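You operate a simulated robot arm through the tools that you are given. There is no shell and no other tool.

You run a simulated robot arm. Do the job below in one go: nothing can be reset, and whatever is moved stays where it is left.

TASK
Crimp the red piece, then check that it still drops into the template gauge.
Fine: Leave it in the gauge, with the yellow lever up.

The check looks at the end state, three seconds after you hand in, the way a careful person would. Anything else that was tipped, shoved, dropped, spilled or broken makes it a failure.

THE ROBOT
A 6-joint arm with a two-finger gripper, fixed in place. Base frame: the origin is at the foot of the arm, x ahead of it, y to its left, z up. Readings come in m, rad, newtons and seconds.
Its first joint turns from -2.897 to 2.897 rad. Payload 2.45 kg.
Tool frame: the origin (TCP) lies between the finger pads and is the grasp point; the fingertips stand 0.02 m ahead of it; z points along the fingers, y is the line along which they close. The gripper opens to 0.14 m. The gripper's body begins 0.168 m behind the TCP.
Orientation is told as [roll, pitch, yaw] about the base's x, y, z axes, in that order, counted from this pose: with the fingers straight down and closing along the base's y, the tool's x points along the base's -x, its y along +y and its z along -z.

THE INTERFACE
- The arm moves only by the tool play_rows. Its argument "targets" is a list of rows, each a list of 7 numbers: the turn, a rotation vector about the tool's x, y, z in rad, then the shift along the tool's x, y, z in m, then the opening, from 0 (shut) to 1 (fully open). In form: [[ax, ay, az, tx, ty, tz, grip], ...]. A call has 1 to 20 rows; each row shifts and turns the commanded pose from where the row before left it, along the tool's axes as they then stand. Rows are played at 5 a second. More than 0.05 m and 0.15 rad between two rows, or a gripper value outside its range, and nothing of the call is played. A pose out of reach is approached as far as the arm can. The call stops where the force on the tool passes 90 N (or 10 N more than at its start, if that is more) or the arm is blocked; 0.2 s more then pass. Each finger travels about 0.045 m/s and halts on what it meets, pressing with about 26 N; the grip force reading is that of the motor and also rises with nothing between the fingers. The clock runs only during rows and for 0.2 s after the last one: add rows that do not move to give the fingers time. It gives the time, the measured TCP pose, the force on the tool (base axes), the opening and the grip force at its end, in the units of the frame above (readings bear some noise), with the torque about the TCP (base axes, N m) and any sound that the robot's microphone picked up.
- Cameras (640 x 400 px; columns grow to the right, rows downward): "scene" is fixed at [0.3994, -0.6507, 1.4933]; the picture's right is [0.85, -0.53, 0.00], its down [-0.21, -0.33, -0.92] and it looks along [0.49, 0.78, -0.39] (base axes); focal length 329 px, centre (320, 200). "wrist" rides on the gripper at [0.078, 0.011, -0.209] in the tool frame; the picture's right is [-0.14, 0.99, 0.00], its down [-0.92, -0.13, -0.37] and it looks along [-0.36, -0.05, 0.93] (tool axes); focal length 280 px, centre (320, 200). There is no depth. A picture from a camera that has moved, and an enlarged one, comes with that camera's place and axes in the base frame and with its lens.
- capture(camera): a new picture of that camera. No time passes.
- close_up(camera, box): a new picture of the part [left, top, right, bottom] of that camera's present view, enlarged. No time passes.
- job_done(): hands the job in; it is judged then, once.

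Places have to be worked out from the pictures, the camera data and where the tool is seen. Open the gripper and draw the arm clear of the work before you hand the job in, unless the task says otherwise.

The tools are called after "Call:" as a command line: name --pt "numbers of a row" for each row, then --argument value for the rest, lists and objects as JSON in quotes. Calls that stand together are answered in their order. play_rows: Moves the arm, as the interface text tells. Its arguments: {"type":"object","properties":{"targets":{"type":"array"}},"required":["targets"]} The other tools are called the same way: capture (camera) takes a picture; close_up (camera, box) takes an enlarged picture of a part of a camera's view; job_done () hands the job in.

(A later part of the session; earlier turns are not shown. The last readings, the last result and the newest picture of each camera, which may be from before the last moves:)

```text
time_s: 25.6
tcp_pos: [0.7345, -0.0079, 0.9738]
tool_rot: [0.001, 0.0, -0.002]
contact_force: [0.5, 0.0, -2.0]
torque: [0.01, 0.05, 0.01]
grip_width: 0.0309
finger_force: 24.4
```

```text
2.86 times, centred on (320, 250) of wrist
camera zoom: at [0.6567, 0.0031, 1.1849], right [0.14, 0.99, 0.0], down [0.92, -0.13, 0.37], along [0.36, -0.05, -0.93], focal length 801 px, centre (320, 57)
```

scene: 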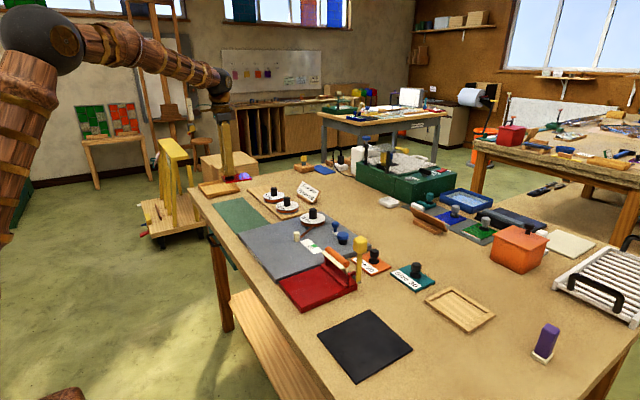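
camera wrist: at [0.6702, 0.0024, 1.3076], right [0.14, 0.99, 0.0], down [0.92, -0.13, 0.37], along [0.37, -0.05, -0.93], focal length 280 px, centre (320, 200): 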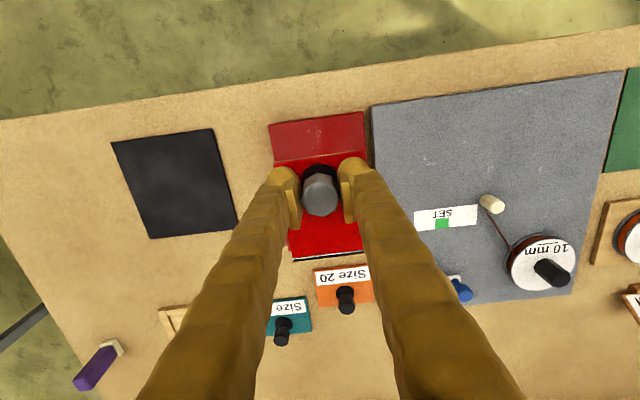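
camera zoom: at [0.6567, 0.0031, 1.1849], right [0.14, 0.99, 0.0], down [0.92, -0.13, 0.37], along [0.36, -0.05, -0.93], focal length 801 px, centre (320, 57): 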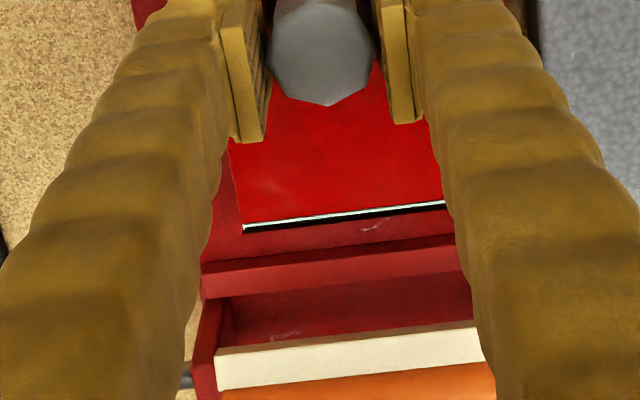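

Still hanging free. I zoom on the gap between foil edge and fence.

Call:
close_up --camera "wrist" --box '[280, 225, 380, 290]'

Call:
close_up --camera "scene" --box '[330, 245, 390, 290]'

```text
6.15 times, centred on (330, 258) of wrist
camera zoom: at [0.6567, 0.0031, 1.1849], right [0.14, 0.99, 0.0], down [0.92, -0.13, 0.37], along [0.36, -0.05, -0.93], focal length 1726 px, centre (258, -154)
```

zoom: 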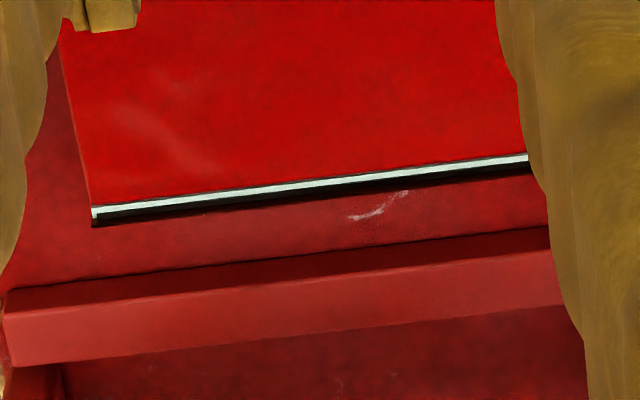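

```text
8.89 times, centred on (360, 268) of scene
camera zoom: at [0.3994, -0.6507, 1.4933], right [0.85, -0.53, 0.0], down [-0.21, -0.33, -0.92], along [0.49, 0.78, -0.39], focal length 2923 px, centre (-36, -400)
```

zoom: 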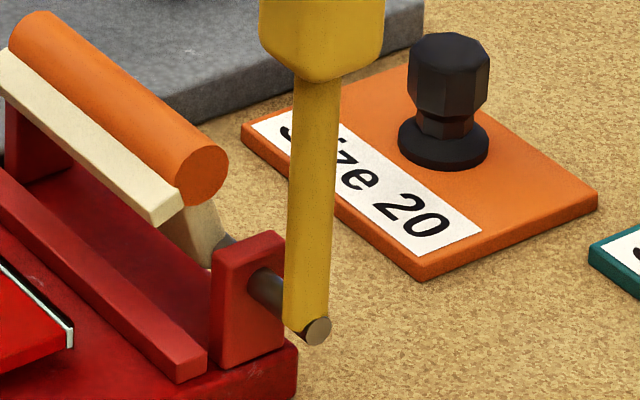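

Fence front face is at x≈0.840, foil edge at x≈0.817, so the gap is about 22 mm. I keep lowering in 2 mm steps.

Call:
play_rows --pt "0 0 0 0 0 0.002 0.1" --pt "0 0 0 0 0 0.0 0.1"

Call:
play_rows --pt "0 0 0 0 0 0.002 0.1" --pt "0 0 0 0 0 0.0 0.1"

Call:
play_rows --pt "0 0 0 0 0 0.0015 0.1" --pt "0 0 0 0 0 0.0 0.1"

Call:
close_up --camera "scene" --box '[280, 230, 380, 300]'

```text
time_s: 26.2
tcp_pos: [0.734, -0.0098, 0.9739]
tool_rot: [0.0, 0.0, -0.002]
contact_force: [0.1, 0.3, -1.8]
torque: [0.03, 0.07, -0.01]
grip_width: 0.0308
finger_force: 25.1
```

```text
time_s: 26.8
tcp_pos: [0.7344, -0.0086, 0.9714]
tool_rot: [0.0, 0.001, -0.002]
contact_force: [0.9, 0.7, -1.0]
torque: [0.0, 0.04, -0.03]
grip_width: 0.0307
finger_force: 24.7
```

```text
time_s: 27.4
tcp_pos: [0.7352, -0.0088, 0.9692]
tool_rot: [0.0, -0.002, -0.003]
contact_force: [1.2, 0.0, -2.5]
torque: [0.02, 0.02, 0.01]
grip_width: 0.0308
finger_force: 25.4
```

```text
5.71 times, centred on (330, 265) of scene
camera zoom: at [0.3994, -0.6507, 1.4933], right [0.85, -0.53, 0.0], down [-0.21, -0.33, -0.92], along [0.49, 0.78, -0.39], focal length 1879 px, centre (263, -171)
```

zoom: 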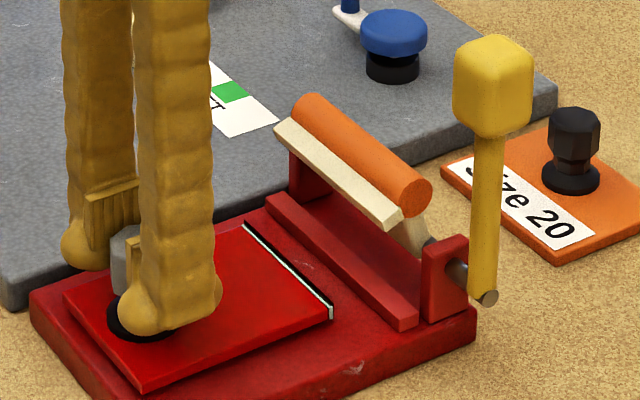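

No contact yet (force still about the piece's weight); I continue down.

Call:
play_rows --pt "0 0 0 0 0 0.0015 0.1" --pt "0 0 0 0 0 0.0 0.1"

Call:
play_rows --pt "0 0 0 0 0 0.0015 0.1" --pt "0 0 0 0 0 0.0 0.1"

Call:
play_rows --pt "0 0 0 0 0 0.0015 0.1" --pt "0 0 0 0 0 0.0 0.1"

Call:
close_up --camera "scene" --box '[280, 230, 380, 300]'

```text
time_s: 28.0
tcp_pos: [0.7348, -0.0085, 0.9677]
tool_rot: [0.001, 0.0, -0.001]
contact_force: [-0.6, 0.0, -1.2]
torque: [0.02, 0.06, -0.01]
grip_width: 0.0305
finger_force: 25.1
```

```text
time_s: 28.6
tcp_pos: [0.7337, -0.01, 0.9668]
tool_rot: [0.001, 0.0, -0.002]
contact_force: [-0.6, 0.7, -0.9]
torque: [0.02, 0.03, 0.01]
grip_width: 0.031
finger_force: 24.4
```

```text
time_s: 29.2
tcp_pos: [0.734, -0.008, 0.9639]
tool_rot: [-0.001, 0.001, -0.001]
contact_force: [-0.2, 0.2, 1.7]
torque: [-0.02, -0.19, 0.0]
grip_width: 0.0308
finger_force: 24.9
```

```text
5.71 times, centred on (330, 265) of scene
camera zoom: at [0.3994, -0.6507, 1.4933], right [0.85, -0.53, 0.0], down [-0.21, -0.33, -0.92], along [0.49, 0.78, -0.39], focal length 1879 px, centre (263, -171)
```

zoom: 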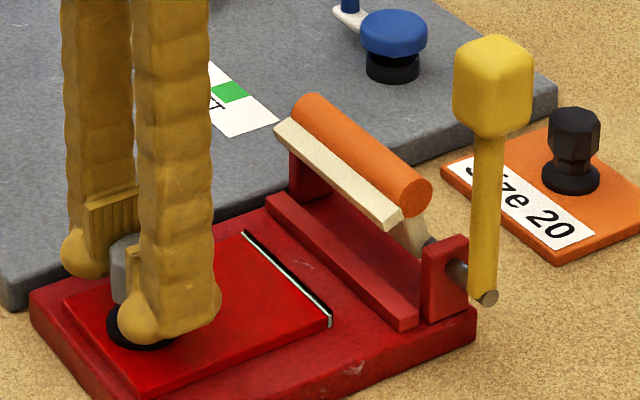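

The foil edge has just touched the bed (Fz up, pitch torque), TCP z≈0.9645. I raise 1 mm and slide 17 mm towards the fence, then in small steps until it touches.

Call:
play_rows --pt "0 0 0 0 0 -0.001 0.1" --pt "0 0 0 -0.006 0 0 0.1" --pt "0 0 0 -0.006 0 0 0.1" --pt "0 0 0 -0.005 0 0 0.1" --pt "0 0 0 0 0 0 0.1"

Call:
close_up --camera "wrist" --box '[280, 225, 380, 290]'

Call:
close_up --camera "scene" --box '[280, 230, 380, 300]'

```text
time_s: 30.4
tcp_pos: [0.7518, -0.0097, 0.9663]
tool_rot: [-0.001, 0.001, -0.002]
contact_force: [-0.1, 0.9, -2.2]
torque: [-0.01, 0.03, 0.02]
grip_width: 0.0309
finger_force: 24.9
```

```text
6.15 times, centred on (330, 258) of wrist
camera zoom: at [0.674, 0.0028, 1.1755], right [0.14, 0.99, 0.0], down [0.92, -0.13, 0.37], along [0.36, -0.05, -0.93], focal length 1726 px, centre (258, -154)
```

zoom: 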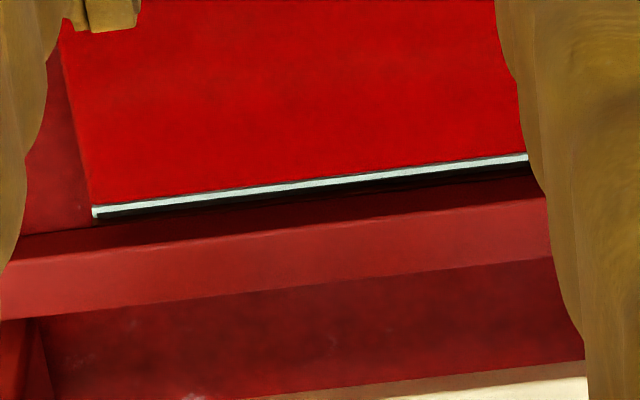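

```text
5.71 times, centred on (330, 265) of scene
camera zoom: at [0.3994, -0.6507, 1.4933], right [0.85, -0.53, 0.0], down [-0.21, -0.33, -0.92], along [0.49, 0.78, -0.39], focal length 1879 px, centre (263, -171)
```

zoom: 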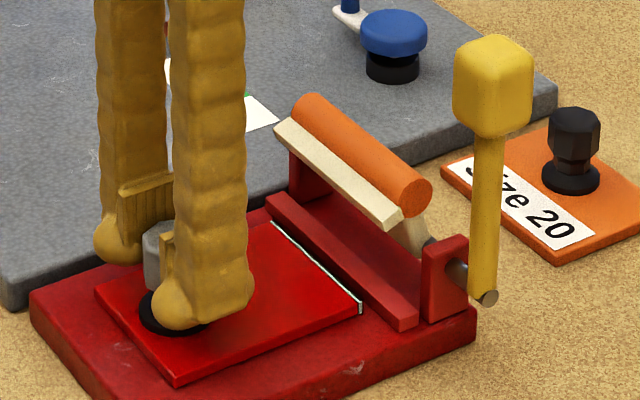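

About 5 mm remain and the foil edge is parallel to the fence. I lower half a millimetre and feel for the fence in small steps.

Call:
play_rows --pt "0 0 0 -0.002 0 0.0005 0.1" --pt "0 0 0 -0.001 0 0 0.1" --pt "0 0 0 0 0 0 0.1"

Call:
play_rows --pt "0 0 0 -0.001 0 0 0.1" --pt "0 0 0 0 0 0 0.1"

Call:
play_rows --pt "0 0 0 -0.001 0 0 0.1" --pt "0 0 0 0 0 0 0.1"

Call:
close_up --camera "wrist" --box '[280, 225, 380, 290]'

```text
time_s: 31.2
tcp_pos: [0.7556, -0.0094, 0.9658]
tool_rot: [0.0, 0.001, -0.002]
contact_force: [0.2, -0.1, -1.2]
torque: [-0.03, 0.06, 0.03]
grip_width: 0.0307
finger_force: 25.0
```

```text
time_s: 31.8
tcp_pos: [0.7561, -0.0091, 0.9656]
tool_rot: [0.0, 0.001, -0.001]
contact_force: [0.4, 0.0, -2.7]
torque: [-0.03, 0.05, -0.02]
grip_width: 0.0304
finger_force: 25.3
```

```text
time_s: 32.4
tcp_pos: [0.757, -0.0088, 0.9651]
tool_rot: [0.001, 0.001, -0.001]
contact_force: [0.3, 0.7, -2.7]
torque: [0.03, 0.07, 0.0]
grip_width: 0.0307
finger_force: 24.5
```

```text
6.15 times, centred on (330, 258) of wrist
camera zoom: at [0.679, 0.0029, 1.1749], right [0.14, 0.99, 0.0], down [0.92, -0.13, 0.37], along [0.36, -0.05, -0.93], focal length 1726 px, centre (258, -154)
```

zoom: 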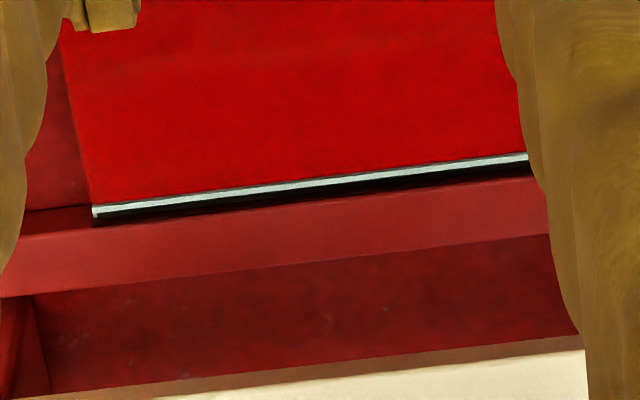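

The foil edge is now within a millimetre or two of the fence. I continue with 1 mm steps.

Call:
play_rows --pt "0 0 0 -0.001 0 0 0.1" --pt "0 0 0 0 0 0 0.1"

Call:
play_rows --pt "0 0 0 -0.001 0 0 0.1" --pt "0 0 0 0 0 0 0.1"

Call:
play_rows --pt "0 0 0 -0.001 0 0 0.1" --pt "0 0 0 0 0 0 0.1"

Call:
close_up --camera "wrist" --box '[280, 225, 380, 290]'

Call:
close_up --camera "scene" --box '[310, 240, 380, 290]'

```text
time_s: 33.0
tcp_pos: [0.7586, -0.0084, 0.9649]
tool_rot: [0.001, 0.0, -0.001]
contact_force: [0.3, 0.8, -2.0]
torque: [0.02, 0.04, 0.02]
grip_width: 0.0305
finger_force: 25.3
```

```text
time_s: 33.6
tcp_pos: [0.7591, -0.0086, 0.9653]
tool_rot: [0.001, 0.001, -0.001]
contact_force: [-10.6, 2.4, -0.4]
torque: [0.06, 0.3, -0.01]
grip_width: 0.0306
finger_force: 25.2
```

```text
time_s: 34.2
tcp_pos: [0.7589, -0.0098, 0.9659]
tool_rot: [-0.001, -0.001, -0.001]
contact_force: [-13.5, 2.9, 2.2]
torque: [0.01, 0.29, 0.03]
grip_width: 0.0309
finger_force: 24.9
```

```text
6.15 times, centred on (330, 258) of wrist
camera zoom: at [0.6819, 0.0032, 1.1751], right [0.14, 0.99, 0.0], down [0.92, -0.13, 0.37], along [0.36, -0.05, -0.93], focal length 1726 px, centre (258, -154)
```

zoom: 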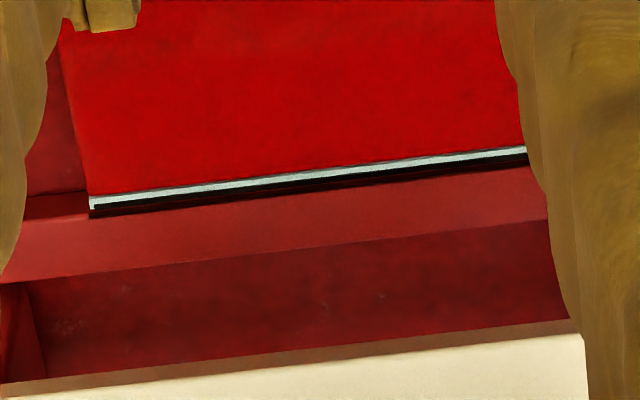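

```text
8.00 times, centred on (345, 265) of scene
camera zoom: at [0.3994, -0.6507, 1.4933], right [0.85, -0.53, 0.0], down [-0.21, -0.33, -0.92], along [0.49, 0.78, -0.39], focal length 2631 px, centre (120, -320)
```

zoom: 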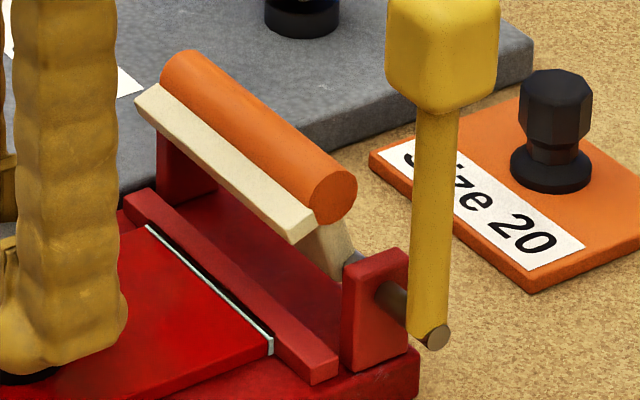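

The foil touches the fence (-13 N) at TCP x≈0.759. I ease the pressure, then lower until the piece rests on the bed.

Call:
play_rows --pt "0 0 0 0.0013 0 0 0.1" --pt "0 0 0 0 0 0.0012 0.1" --pt "0 0 0 0 0 0 0.1"

Call:
play_rows --pt "0 0 0 0 0 0.001 0.1" --pt "0 0 0 0 0 0 0.1"

Call:
play_rows --pt "0 0 0 0 0 0.001 0.1" --pt "0 0 0 0 0 0 0.1"

```text
time_s: 35.0
tcp_pos: [0.7585, -0.0093, 0.9652]
tool_rot: [-0.001, -0.001, 0.0]
contact_force: [2.9, -0.8, 8.4]
torque: [0.0, -0.64, 0.01]
grip_width: 0.0306
finger_force: 25.4
```

```text
time_s: 35.6
tcp_pos: [0.7592, -0.0089, 0.9638]
tool_rot: [0.0, 0.0, -0.002]
contact_force: [4.0, 1.7, 14.5]
torque: [0.02, -0.13, 0.01]
grip_width: 0.0306
finger_force: 24.7
```

```text
time_s: 36.2
tcp_pos: [0.7585, -0.0089, 0.9619]
tool_rot: [0.0, 0.001, -0.004]
contact_force: [1.4, 2.9, 13.4]
torque: [0.05, -0.03, -0.01]
grip_width: 0.0306
finger_force: 25.6
```

The piece is flat on the bed (13 N down, torque ≈0). I open the gripper partly and rise clear.

Call:
play_rows --pt "0 0 0 0 0 -0.0005 0.35" --pt "0 0 0 0 0 0 0.5" --pt "0 0 0 0 0 0 0.5" --pt "0 0 0 0 0 0 0.5" --pt "0 0 0 0 0 0 0.5"

Call:
close_up --camera "wrist" --box '[220, 130, 420, 290]'

Call:
close_up --camera "scene" --box '[290, 230, 390, 300]'

```text
time_s: 37.4
tcp_pos: [0.7581, -0.0087, 0.9632]
tool_rot: [0.001, 0.0, -0.002]
contact_force: [0.2, 1.3, 0.3]
torque: [-0.01, 0.0, -0.01]
grip_width: 0.0701
finger_force: 0.0
```

```text
2.50 times, centred on (320, 210) of wrist
camera zoom: at [0.6804, 0.0033, 1.1724], right [0.14, 0.99, 0.0], down [0.92, -0.13, 0.37], along [0.36, -0.05, -0.93], focal length 701 px, centre (320, 175)
```

zoom: 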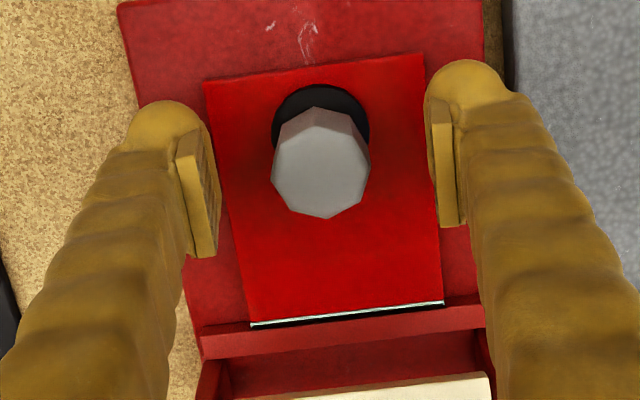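

```text
5.71 times, centred on (340, 265) of scene
camera zoom: at [0.3994, -0.6507, 1.4933], right [0.85, -0.53, 0.0], down [-0.21, -0.33, -0.92], along [0.49, 0.78, -0.39], focal length 1879 px, centre (206, -171)
```

zoom: 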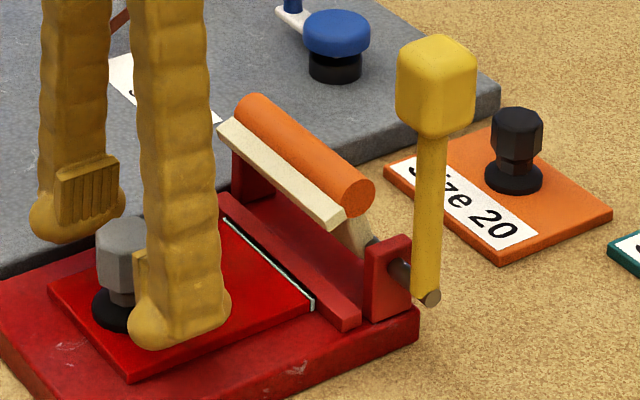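

The piece rests on the bed against the fence. I rise to z≈1.16 and move in front of the yellow lever to measure it.

Call:
play_rows --pt "0 0 0 0 0 -0.02 0.5" --pt "0 0 0 0 0 -0.045 0.5" --pt "0 0 0 0 0 -0.045 0.5" --pt "0 0 0 0 0 -0.045 0.5" --pt "0 0 0 0 0 -0.045 0.5" --pt "0 0 0 -0.02 -0.04 0 0.5" --pt "0 0 0 -0.02 -0.04 0 0.5" --pt "0 0 0 0 0 0 0.5"

Call:
capture --camera "wrist"

Call:
close_up --camera "wrist" --box '[240, 100, 400, 220]'

Call:
close_up --camera "scene" --box '[290, 220, 390, 300]'

```text
time_s: 39.2
tcp_pos: [0.7984, -0.0883, 1.1623]
tool_rot: [0.0, 0.001, -0.002]
contact_force: [-0.3, -0.4, -0.1]
torque: [-0.02, -0.01, 0.03]
grip_width: 0.0701
finger_force: 0.1
```

```text
taken
camera wrist: at [0.7208, -0.077, 1.3727], right [0.14, 0.99, 0.0], down [0.92, -0.13, 0.37], along [0.37, -0.05, -0.93], focal length 280 px, centre (320, 200)
```

wrist: 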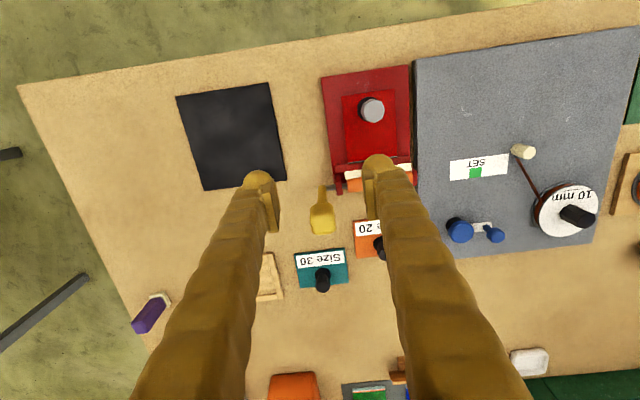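

```text
3.33 times, centred on (320, 160) of wrist
camera zoom: at [0.7208, -0.077, 1.3727], right [0.14, 0.99, 0.0], down [0.92, -0.13, 0.37], along [0.37, -0.05, -0.93], focal length 935 px, centre (320, 333)
```

zoom: 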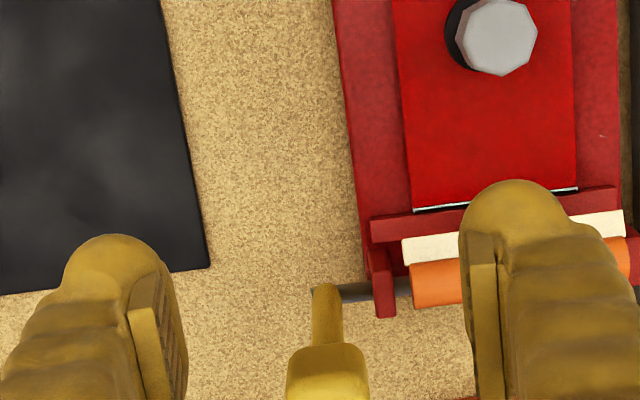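

```text
5.00 times, centred on (340, 260) of scene
camera zoom: at [0.3994, -0.6507, 1.4933], right [0.85, -0.53, 0.0], down [-0.21, -0.33, -0.92], along [0.49, 0.78, -0.39], focal length 1644 px, centre (220, -100)
```

zoom: 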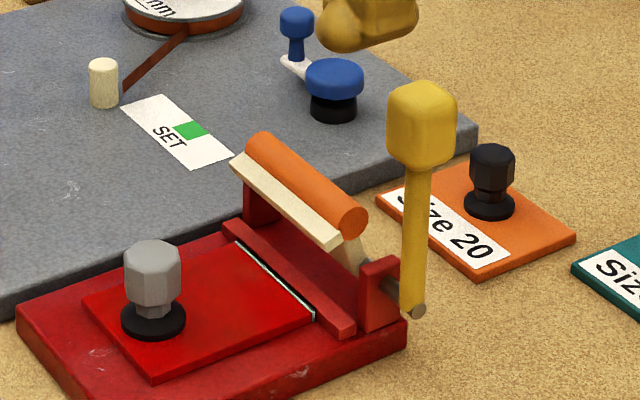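

The piece lies nicely against the fence. I zoom on the lever to get its head position and tilt.

Call:
close_up --camera "wrist" --box '[280, 170, 376, 250]'

Call:
close_up --camera "scene" --box '[325, 230, 385, 290]'

```text
5.00 times, centred on (328, 210) of wrist
camera zoom: at [0.7208, -0.077, 1.3727], right [0.14, 0.99, 0.0], down [0.92, -0.13, 0.37], along [0.37, -0.05, -0.93], focal length 1402 px, centre (280, 150)
```

zoom: 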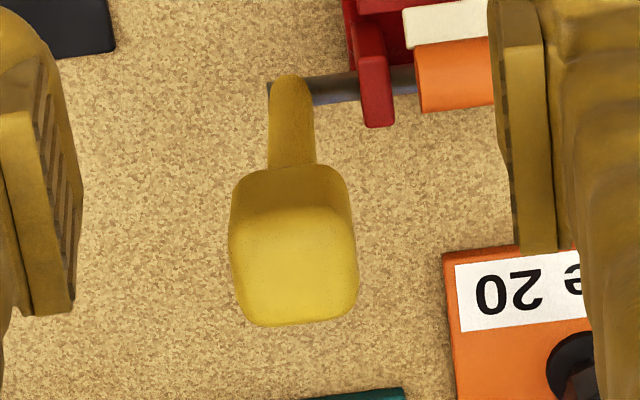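

```text
6.67 times, centred on (355, 260) of scene
camera zoom: at [0.3994, -0.6507, 1.4933], right [0.85, -0.53, 0.0], down [-0.21, -0.33, -0.92], along [0.49, 0.78, -0.39], focal length 2192 px, centre (87, -200)
```

zoom: 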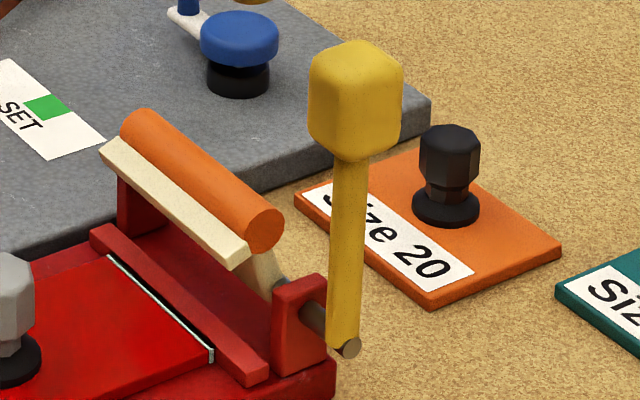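

Lever: pivot ≈(0.865, -0.09, 0.951), vertical, head centre ≈(0.865,-0.093,1.064), about 28 mm wide. I go above the head and descend with the fingers on its ±y sides.

Call:
play_rows --pt "0 0 0 -0.033 -0.0025 0 0.5" --pt "0 0 0 -0.0336 -0.0022 0 0.5" --pt "0 0 0 0 0 0.03 0.5" --pt "0 0 0 0 0 0.03 0.5" --pt "0 0 0 0 0 0 0.5"

Call:
close_up --camera "wrist" --box '[240, 100, 400, 220]'

Call:
close_up --camera "scene" --box '[310, 200, 400, 290]'

```text
time_s: 40.4
tcp_pos: [0.8648, -0.0939, 1.1017]
tool_rot: [-0.001, 0.0, -0.001]
contact_force: [0.9, 0.3, 0.3]
torque: [0.0, -0.02, -0.01]
grip_width: 0.07
finger_force: 0.0
```

```text
3.33 times, centred on (320, 160) of wrist
camera zoom: at [0.7878, -0.0821, 1.3125], right [0.14, 0.99, 0.0], down [0.92, -0.13, 0.37], along [0.37, -0.05, -0.93], focal length 935 px, centre (320, 333)
```

zoom: 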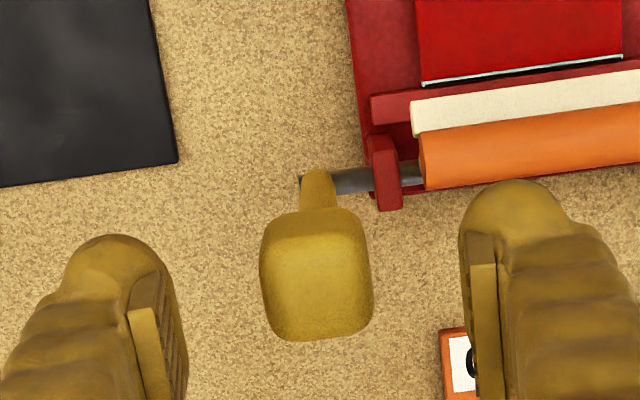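

```text
4.44 times, centred on (355, 245) of scene
camera zoom: at [0.3994, -0.6507, 1.4933], right [0.85, -0.53, 0.0], down [-0.21, -0.33, -0.92], along [0.49, 0.78, -0.39], focal length 1462 px, centre (164, 0)
```

zoom: 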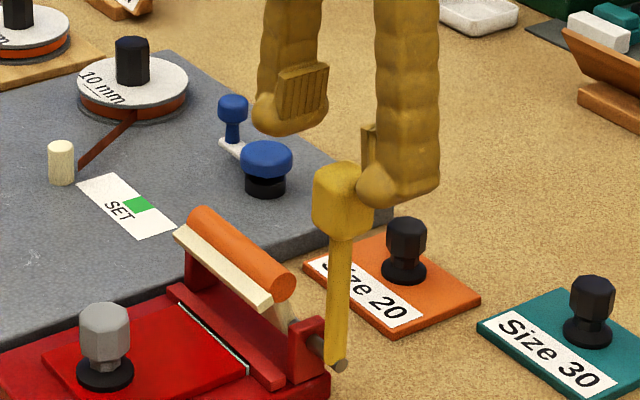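

The head is centred between the fingers at ≈(0.866,-0.094). I descend 30 mm and close on it.

Call:
play_rows --pt "0 0 0 -0.001 0 0.015 0.5" --pt "0 0 0 0 0 0.015 0.5" --pt "0 0 0 0 0 0 0.5" --pt "0 0 0 0 0 0 0.12" --pt "0 0 0 0 0 0 0.12" --pt "0 0 0 0 0 0 0.12" --pt "0 0 0 0 0 0 0.12" --pt "0 0 0 0 0 0 0.12"

Call:
close_up --camera "wrist" --box '[240, 120, 400, 240]'

Call:
close_up --camera "scene" --box '[310, 200, 400, 290]'

```text
time_s: 42.2
tcp_pos: [0.8662, -0.0946, 1.0731]
tool_rot: [0.0, 0.001, -0.002]
contact_force: [-0.1, -27.8, -3.3]
torque: [-0.3, -0.07, 0.09]
grip_width: 0.0291
finger_force: 45.3
```

```text
3.33 times, centred on (320, 180) of wrist
camera zoom: at [0.7882, -0.0831, 1.2823], right [0.14, 0.99, 0.0], down [0.92, -0.13, 0.37], along [0.36, -0.05, -0.93], focal length 935 px, centre (320, 267)
```

zoom: 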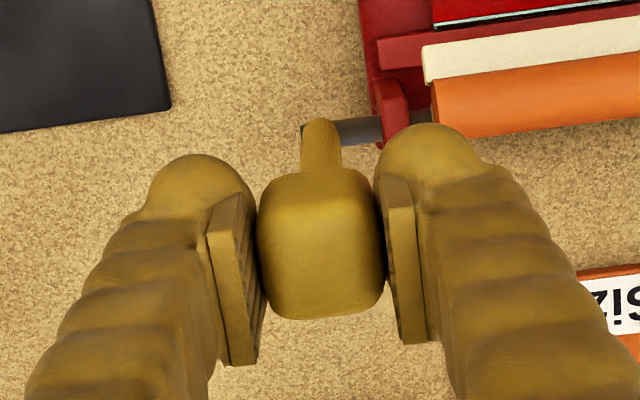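

```text
4.44 times, centred on (355, 245) of scene
camera zoom: at [0.3994, -0.6507, 1.4933], right [0.85, -0.53, 0.0], down [-0.21, -0.33, -0.92], along [0.49, 0.78, -0.39], focal length 1462 px, centre (164, 0)
```

zoom: 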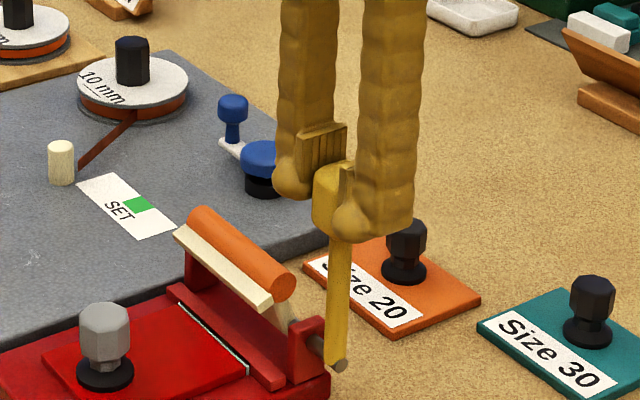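

The grip pushes sideways (-28 N in y): the head sits slightly more to -y than the TCP. I relieve by shifting -y 1 mm.

Call:
play_rows --pt "0 0 0 0 -0.001 0 0.12" --pt "0 0 0 0 0 0 0.12"

Call:
close_up --camera "scene" --box '[290, 230, 390, 300]'

```text
time_s: 42.8
tcp_pos: [0.865, -0.0949, 1.0725]
tool_rot: [-0.001, 0.002, -0.001]
contact_force: [-0.6, -23.3, -3.4]
torque: [-0.25, -0.05, 0.07]
grip_width: 0.0289
finger_force: 45.3
```

```text
5.71 times, centred on (340, 265) of scene
camera zoom: at [0.3994, -0.6507, 1.4933], right [0.85, -0.53, 0.0], down [-0.21, -0.33, -0.92], along [0.49, 0.78, -0.39], focal length 1879 px, centre (206, -171)
```

zoom: 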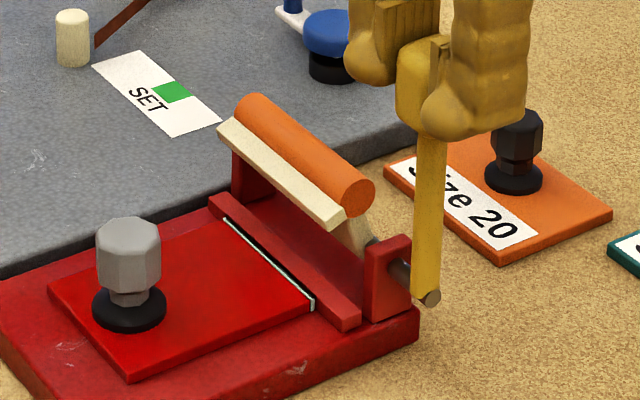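

The side force falls about 4.5 N per mm; I shift further in -y in two steps.

Call:
play_rows --pt "0 0 0 0 -0.0015 0 0.12" --pt "0 0 0 0 -0.0015 0 0.12" --pt "0 0 0 0 0 0 0.12"

Call:
play_rows --pt "0 0 0 0 -0.001 0 0.12" --pt "0 0 0 0 0 0 0.12"

```text
time_s: 43.6
tcp_pos: [0.8666, -0.0948, 1.0723]
tool_rot: [0.002, 0.001, 0.001]
contact_force: [0.4, 27.8, -5.2]
torque: [0.31, -0.11, 0.05]
grip_width: 0.0289
finger_force: 45.6
```

```text
time_s: 44.2
tcp_pos: [0.8661, -0.0951, 1.0728]
tool_rot: [0.001, 0.0, -0.001]
contact_force: [-2.4, 69.9, -6.1]
torque: [0.68, 0.14, 0.06]
grip_width: 0.0292
finger_force: 44.8
```

Overshot (+70 N). I go back 2.5 mm to null the side force.

Call:
play_rows --pt "0 0 0 0 0.0016 0 0.12" --pt "0 0 0 0 0 0 0.12"

Call:
close_up --camera "scene" --box '[290, 230, 390, 300]'

```text
time_s: 44.8
tcp_pos: [0.8667, -0.0965, 1.0731]
tool_rot: [0.0, 0.001, -0.002]
contact_force: [-1.5, 66.6, -7.7]
torque: [0.61, 0.19, 0.1]
grip_width: 0.0293
finger_force: 45.6
```

```text
5.71 times, centred on (340, 265) of scene
camera zoom: at [0.3994, -0.6507, 1.4933], right [0.85, -0.53, 0.0], down [-0.21, -0.33, -0.92], along [0.49, 0.78, -0.39], focal length 1879 px, centre (206, -171)
```

zoom: 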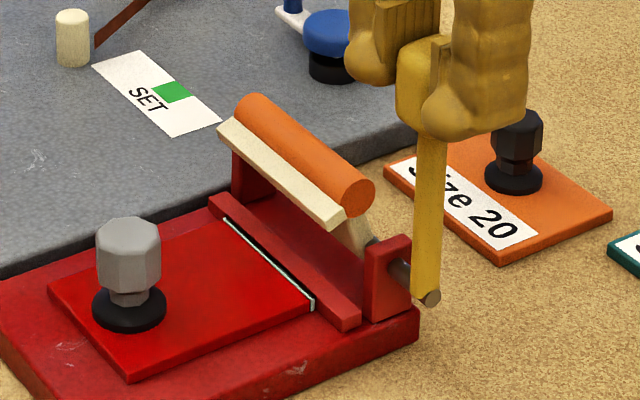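

The side force shows hysteresis, so I open the gripper to relieve the lever at once and re-think the approach.

Call:
play_rows --pt "0 0 0 0 0 0 0.4" --pt "0 0 0 0 0 0 0.5" --pt "0 0 0 0 0 0 0.5" --pt "0 0 0 0 0 0 0.5"

Call:
close_up --camera "wrist" --box '[240, 120, 400, 240]'

Call:
close_up --camera "scene" --box '[290, 230, 390, 300]'

```text
time_s: 45.8
tcp_pos: [0.8666, -0.0972, 1.0727]
tool_rot: [-0.001, 0.001, -0.001]
contact_force: [0.8, -0.1, 0.2]
torque: [0.02, 0.01, 0.01]
grip_width: 0.0698
finger_force: 0.1
```

```text
3.33 times, centred on (320, 180) of wrist
camera zoom: at [0.7882, -0.0853, 1.2825], right [0.14, 0.99, 0.0], down [0.92, -0.13, 0.37], along [0.36, -0.05, -0.93], focal length 935 px, centre (320, 267)
```

zoom: 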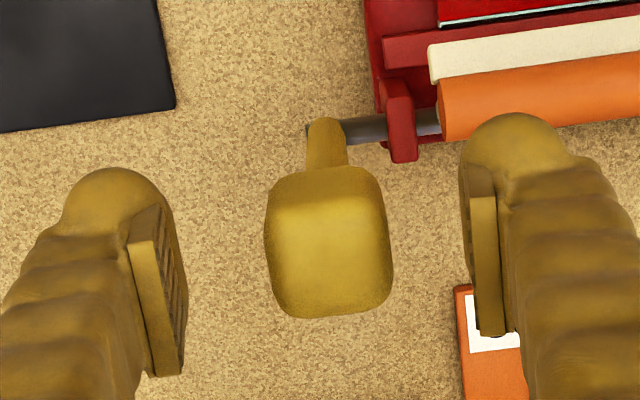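

```text
5.71 times, centred on (340, 265) of scene
camera zoom: at [0.3994, -0.6507, 1.4933], right [0.85, -0.53, 0.0], down [-0.21, -0.33, -0.92], along [0.49, 0.78, -0.39], focal length 1879 px, centre (206, -171)
```

zoom: 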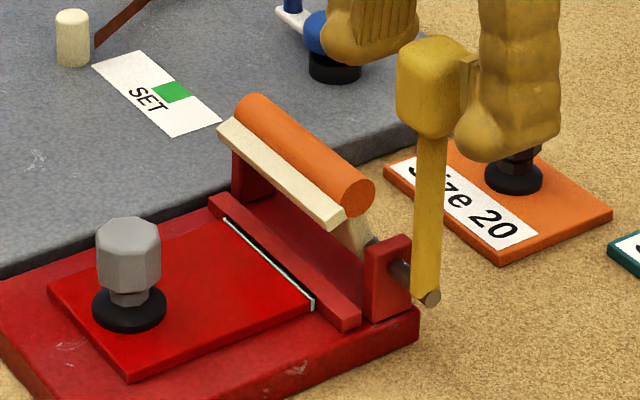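

From the readings the head holds the TCP at y≈-0.0949, so I recentre there (also 5 mm back in x so that the tips stay high at the end of the swing) and grip again.

Call:
play_rows --pt "0 0 0 -0.005 0.0023 -0.002 0.5" --pt "0 0 0 0 0 0 0.5" --pt "0 0 0 0 0 0 0.19" --pt "0 0 0 0 0 0 0.19" --pt "0 0 0 0 0 0 0.19" --pt "0 0 0 0 0 0 0.19"

```text
time_s: 47.2
tcp_pos: [0.8713, -0.0955, 1.0738]
tool_rot: [0.001, 0.001, -0.002]
contact_force: [0.5, -6.8, -1.6]
torque: [-0.04, -0.05, 0.03]
grip_width: 0.0293
finger_force: 34.9
```

Now the side force is only -7 N. I pull the lever 10° towards -x as a test.

Call:
play_rows --pt "0 0 0 0.0054 0 0 0.19" --pt "0 0 0 0.0054 0 0 0.19" --pt "0 0 0 0.0054 0 0.0004 0.19" --pt "0 0 0 0.0054 0 0.0005 0.19"

Call:
close_up --camera "scene" --box '[290, 210, 390, 300]'

```text
time_s: 48.2
tcp_pos: [0.8495, -0.0951, 1.0758]
tool_rot: [0.0, 0.0, -0.001]
contact_force: [11.4, -15.5, 0.9]
torque: [-0.17, -1.45, 0.12]
grip_width: 0.0293
finger_force: 45.2
```

```text
4.44 times, centred on (340, 255) of scene
camera zoom: at [0.3994, -0.6507, 1.4933], right [0.85, -0.53, 0.0], down [-0.21, -0.33, -0.92], along [0.49, 0.78, -0.39], focal length 1462 px, centre (231, -44)
```

zoom: 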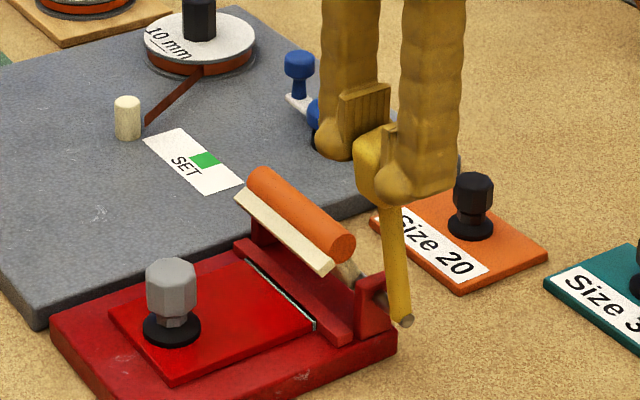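

The lever swings this way and brings the pad down over the foil edge. I continue along the arc to about 40°.

Call:
play_rows --pt "0 0 0 0.0107 0 0.0018 0.19" --pt "0 0 0 0.0105 0 0.0028 0.19" --pt "0 0 0 0.0102 0 0.0037 0.19" --pt "0 0 0 0.0098 0 0.0045 0.19" --pt "0 0 0 0.0094 0 0.0054 0.19" --pt "0 0 0 0.0089 0 0.0062 0.19"

Call:
close_up --camera "scene" --box '[290, 210, 390, 300]'

```text
time_s: 49.6
tcp_pos: [0.7901, -0.0956, 1.0492]
tool_rot: [0.001, 0.001, -0.002]
contact_force: [11.0, -13.5, 5.1]
torque: [-0.1, -1.39, 0.03]
grip_width: 0.029
finger_force: 44.9
```

```text
4.44 times, centred on (340, 255) of scene
camera zoom: at [0.3994, -0.6507, 1.4933], right [0.85, -0.53, 0.0], down [-0.21, -0.33, -0.92], along [0.49, 0.78, -0.39], focal length 1462 px, centre (231, -44)
```

zoom: 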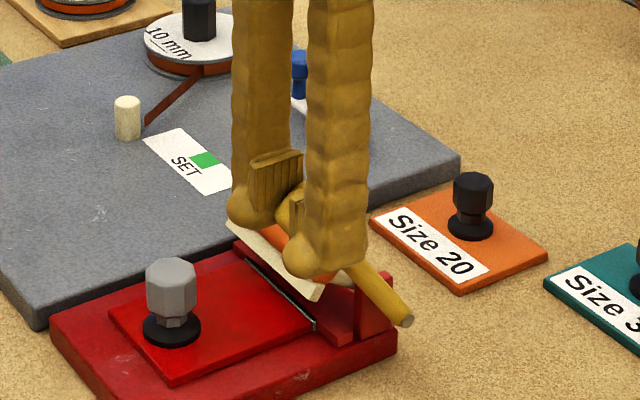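

Forces are steady; the pad nears the piece. I continue to about 60°.

Call:
play_rows --pt "0 0 0 0.0083 0 0.0069 0.19" --pt "0 0 0 0.0077 0 0.0076 0.19" --pt "0 0 0 0.007 0 0.0083 0.19" --pt "0 0 0 0.0062 0 0.0089 0.19"

Call:
close_up --camera "scene" --box '[290, 210, 390, 300]'

Call:
capture --camera "wrist"

```text
time_s: 50.6
tcp_pos: [0.7607, -0.0946, 1.0174]
tool_rot: [-0.002, 0.0, -0.002]
contact_force: [12.5, -18.1, 5.0]
torque: [-0.22, -1.37, -0.05]
grip_width: 0.0291
finger_force: 45.3
```

```text
4.44 times, centred on (340, 255) of scene
camera zoom: at [0.3994, -0.6507, 1.4933], right [0.85, -0.53, 0.0], down [-0.21, -0.33, -0.92], along [0.49, 0.78, -0.39], focal length 1462 px, centre (231, -44)
```

zoom: 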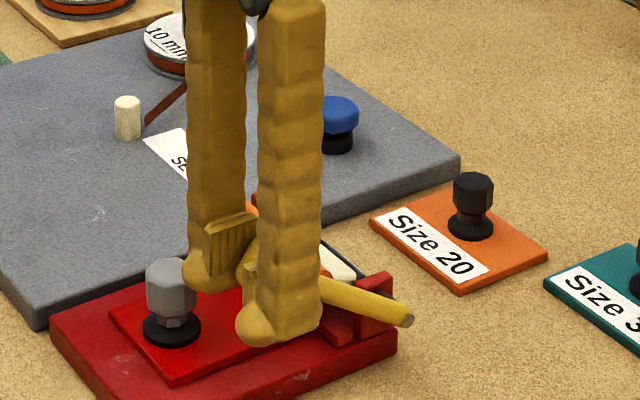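

```text
taken
camera wrist: at [0.6826, -0.0832, 1.2276], right [0.14, 0.99, 0.0], down [0.92, -0.13, 0.37], along [0.37, -0.05, -0.93], focal length 280 px, centre (320, 200)
```

wrist: 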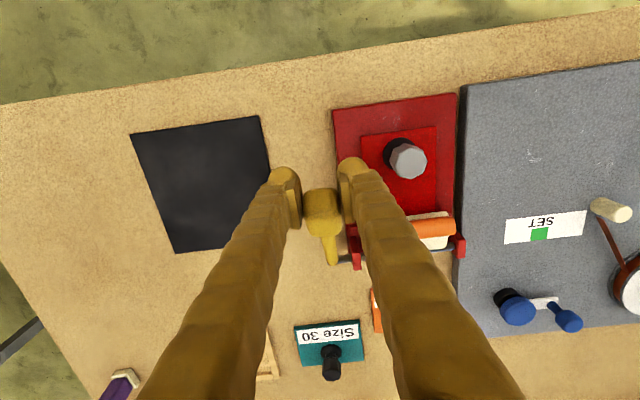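

The pad is close to the foil edge now (≈60°). I go on more slowly, checking the force.

Call:
play_rows --pt "0 0 0 0.0028 0 0.0046 0.19" --pt "0 0 0 0.0027 0 0.0047 0.19" --pt "0 0 0 0.0024 0 0.0049 0.19" --pt "0 0 0 0.0023 0 0.0049 0.19"

Call:
close_up --camera "scene" --box '[290, 220, 390, 300]'

Call:
close_up --camera "wrist" --box '[270, 90, 480, 260]'

```text
time_s: 51.6
tcp_pos: [0.7504, -0.0948, 0.9987]
tool_rot: [-0.001, 0.002, -0.001]
contact_force: [8.9, -19.0, 8.3]
torque: [-0.21, -1.43, -0.11]
grip_width: 0.029
finger_force: 44.5
```

```text
5.00 times, centred on (340, 260) of scene
camera zoom: at [0.3994, -0.6507, 1.4933], right [0.85, -0.53, 0.0], down [-0.21, -0.33, -0.92], along [0.49, 0.78, -0.39], focal length 1644 px, centre (220, -100)
```

zoom: 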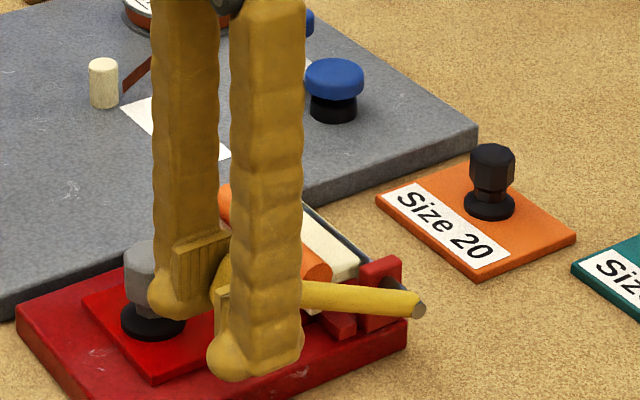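

```text
2.35 times, centred on (375, 175) of wrist
camera zoom: at [0.6725, -0.0833, 1.208], right [0.14, 0.99, 0.0], down [0.92, -0.13, 0.37], along [0.37, -0.05, -0.93], focal length 660 px, centre (191, 259)
```

zoom: 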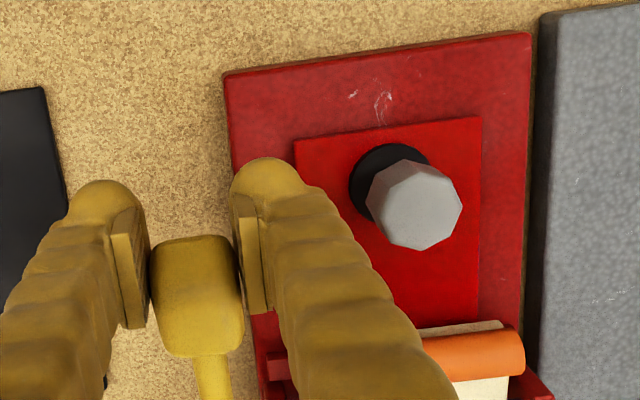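

At ≈70°, no resistance yet beyond friction. I continue in small steps.

Call:
play_rows --pt "0 0 0 0.0019 0 0.0051 0.19" --pt "0 0 0 0.0018 0 0.0051 0.19"

Call:
play_rows --pt "0 0 0 0.0015 0 0.0052 0.19" --pt "0 0 0 0.0013 0 0.0052 0.19"

Call:
close_up --camera "scene" --box '[290, 220, 390, 300]'

Call:
close_up --camera "wrist" --box '[270, 110, 480, 280]'

```text
time_s: 52.2
tcp_pos: [0.7476, -0.0955, 0.9872]
tool_rot: [-0.002, 0.001, -0.002]
contact_force: [7.5, -17.3, 8.9]
torque: [-0.24, -1.41, -0.14]
grip_width: 0.0289
finger_force: 44.6
```

```text
time_s: 52.8
tcp_pos: [0.7422, -0.094, 0.9765]
tool_rot: [0.003, 0.003, -0.002]
contact_force: [-1.5, -4.8, -1.3]
torque: [0.15, 0.01, -0.06]
grip_width: 0.0293
finger_force: 1.4
```

```text
5.00 times, centred on (340, 260) of scene
camera zoom: at [0.3994, -0.6507, 1.4933], right [0.85, -0.53, 0.0], down [-0.21, -0.33, -0.92], along [0.49, 0.78, -0.39], focal length 1644 px, centre (220, -100)
```

zoom: 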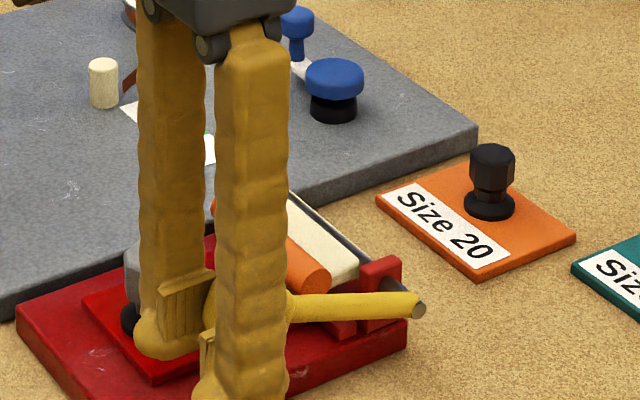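

```text
2.35 times, centred on (375, 195) of wrist
camera zoom: at [0.6654, -0.0826, 1.1863], right [0.14, 0.99, 0.0], down [0.92, -0.13, 0.37], along [0.36, -0.05, -0.93], focal length 660 px, centre (191, 212)
```

zoom: 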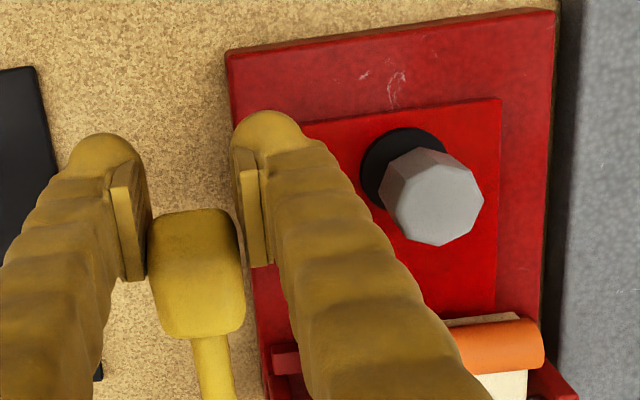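

The grip force vanished: the fingers seem to have slid past the head while the lever stopped near 73°. I look closely at the pad, roller and lever before doing anything.

Call:
close_up --camera "wrist" --box '[380, 200, 500, 280]'

Call:
close_up --camera "wrist" --box '[290, 160, 390, 260]'

Call:
close_up --camera "scene" --box '[320, 240, 380, 290]'

```text
5.00 times, centred on (440, 240) of wrist
camera zoom: at [0.6654, -0.0826, 1.1863], right [0.14, 0.99, 0.0], down [0.92, -0.13, 0.37], along [0.36, -0.05, -0.93], focal length 1402 px, centre (-280, 0)
```

zoom: 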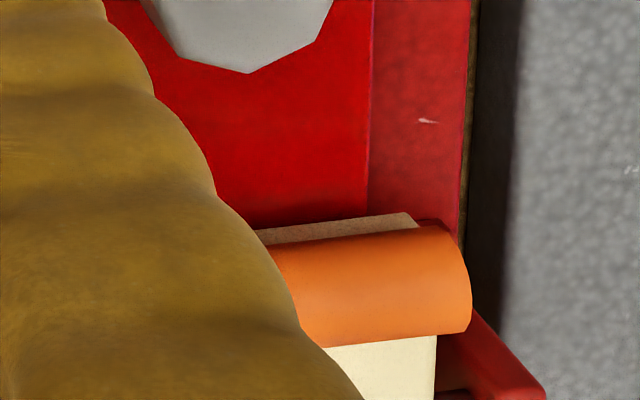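

```text
4.00 times, centred on (340, 210) of wrist
camera zoom: at [0.6654, -0.0826, 1.1863], right [0.14, 0.99, 0.0], down [0.92, -0.13, 0.37], along [0.36, -0.05, -0.93], focal length 1122 px, centre (240, 160)
```

zoom: 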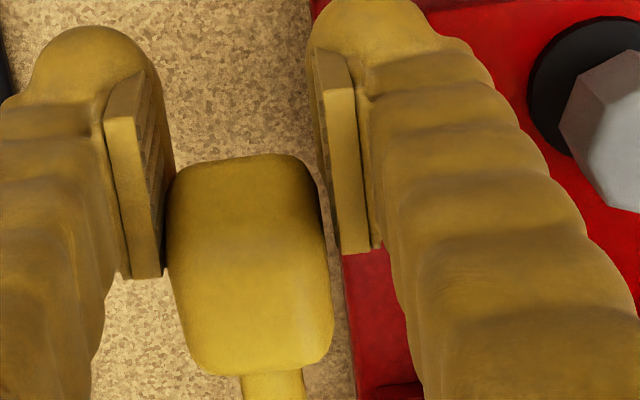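

```text
8.00 times, centred on (350, 265) of scene
camera zoom: at [0.3994, -0.6507, 1.4933], right [0.85, -0.53, 0.0], down [-0.21, -0.33, -0.92], along [0.49, 0.78, -0.39], focal length 2631 px, centre (80, -320)
```

zoom: 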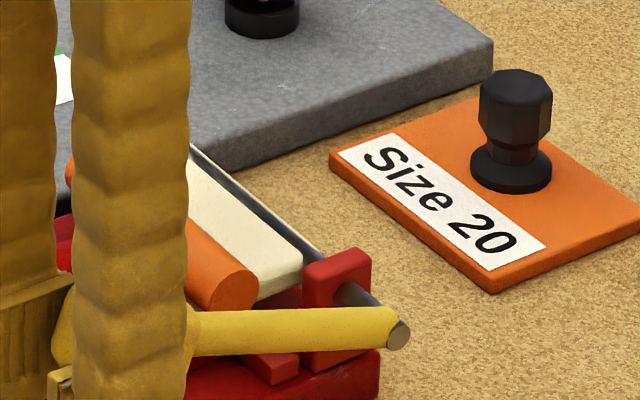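

The pad plate lies over the foil edge and the lever is stopped near 73°, likely resting on the foil; the real pressing is still to come. I open just a little, rise, and prepare to press on the head from above with closed fingers.

Call:
play_rows --pt "0 0 0 0 0 0 0.28" --pt "0 0 0 0 0 0 0.28" --pt "0 0 0 0 0 0 0.28"

Call:
close_up --camera "scene" --box '[290, 220, 390, 300]'

Call:
close_up --camera "wrist" --box '[290, 160, 390, 260]'

```text
time_s: 53.6
tcp_pos: [0.7434, -0.0942, 0.9778]
tool_rot: [-0.001, 0.0, -0.001]
contact_force: [0.2, -0.1, 0.2]
torque: [-0.02, -0.01, -0.02]
grip_width: 0.0394
finger_force: 0.0
```

```text
5.00 times, centred on (340, 260) of scene
camera zoom: at [0.3994, -0.6507, 1.4933], right [0.85, -0.53, 0.0], down [-0.21, -0.33, -0.92], along [0.49, 0.78, -0.39], focal length 1644 px, centre (220, -100)
```

zoom: 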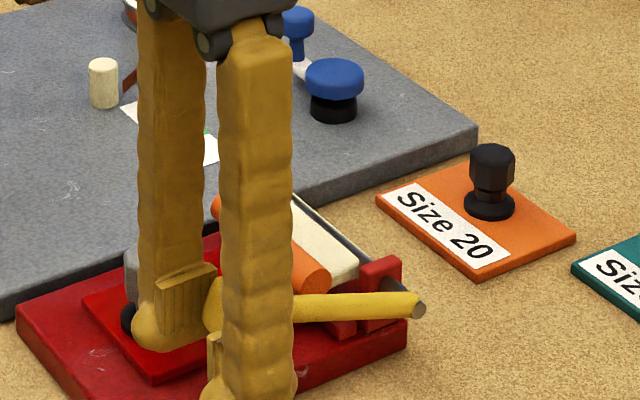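

```text
4.00 times, centred on (340, 210) of wrist
camera zoom: at [0.6659, -0.083, 1.1875], right [0.14, 0.99, 0.0], down [0.92, -0.13, 0.37], along [0.36, -0.05, -0.93], focal length 1122 px, centre (240, 160)
```

zoom: 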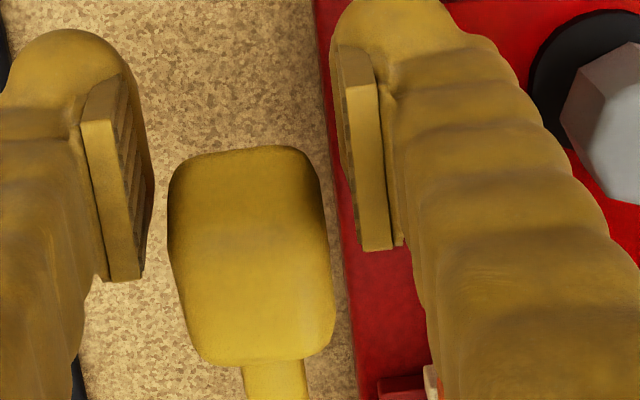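

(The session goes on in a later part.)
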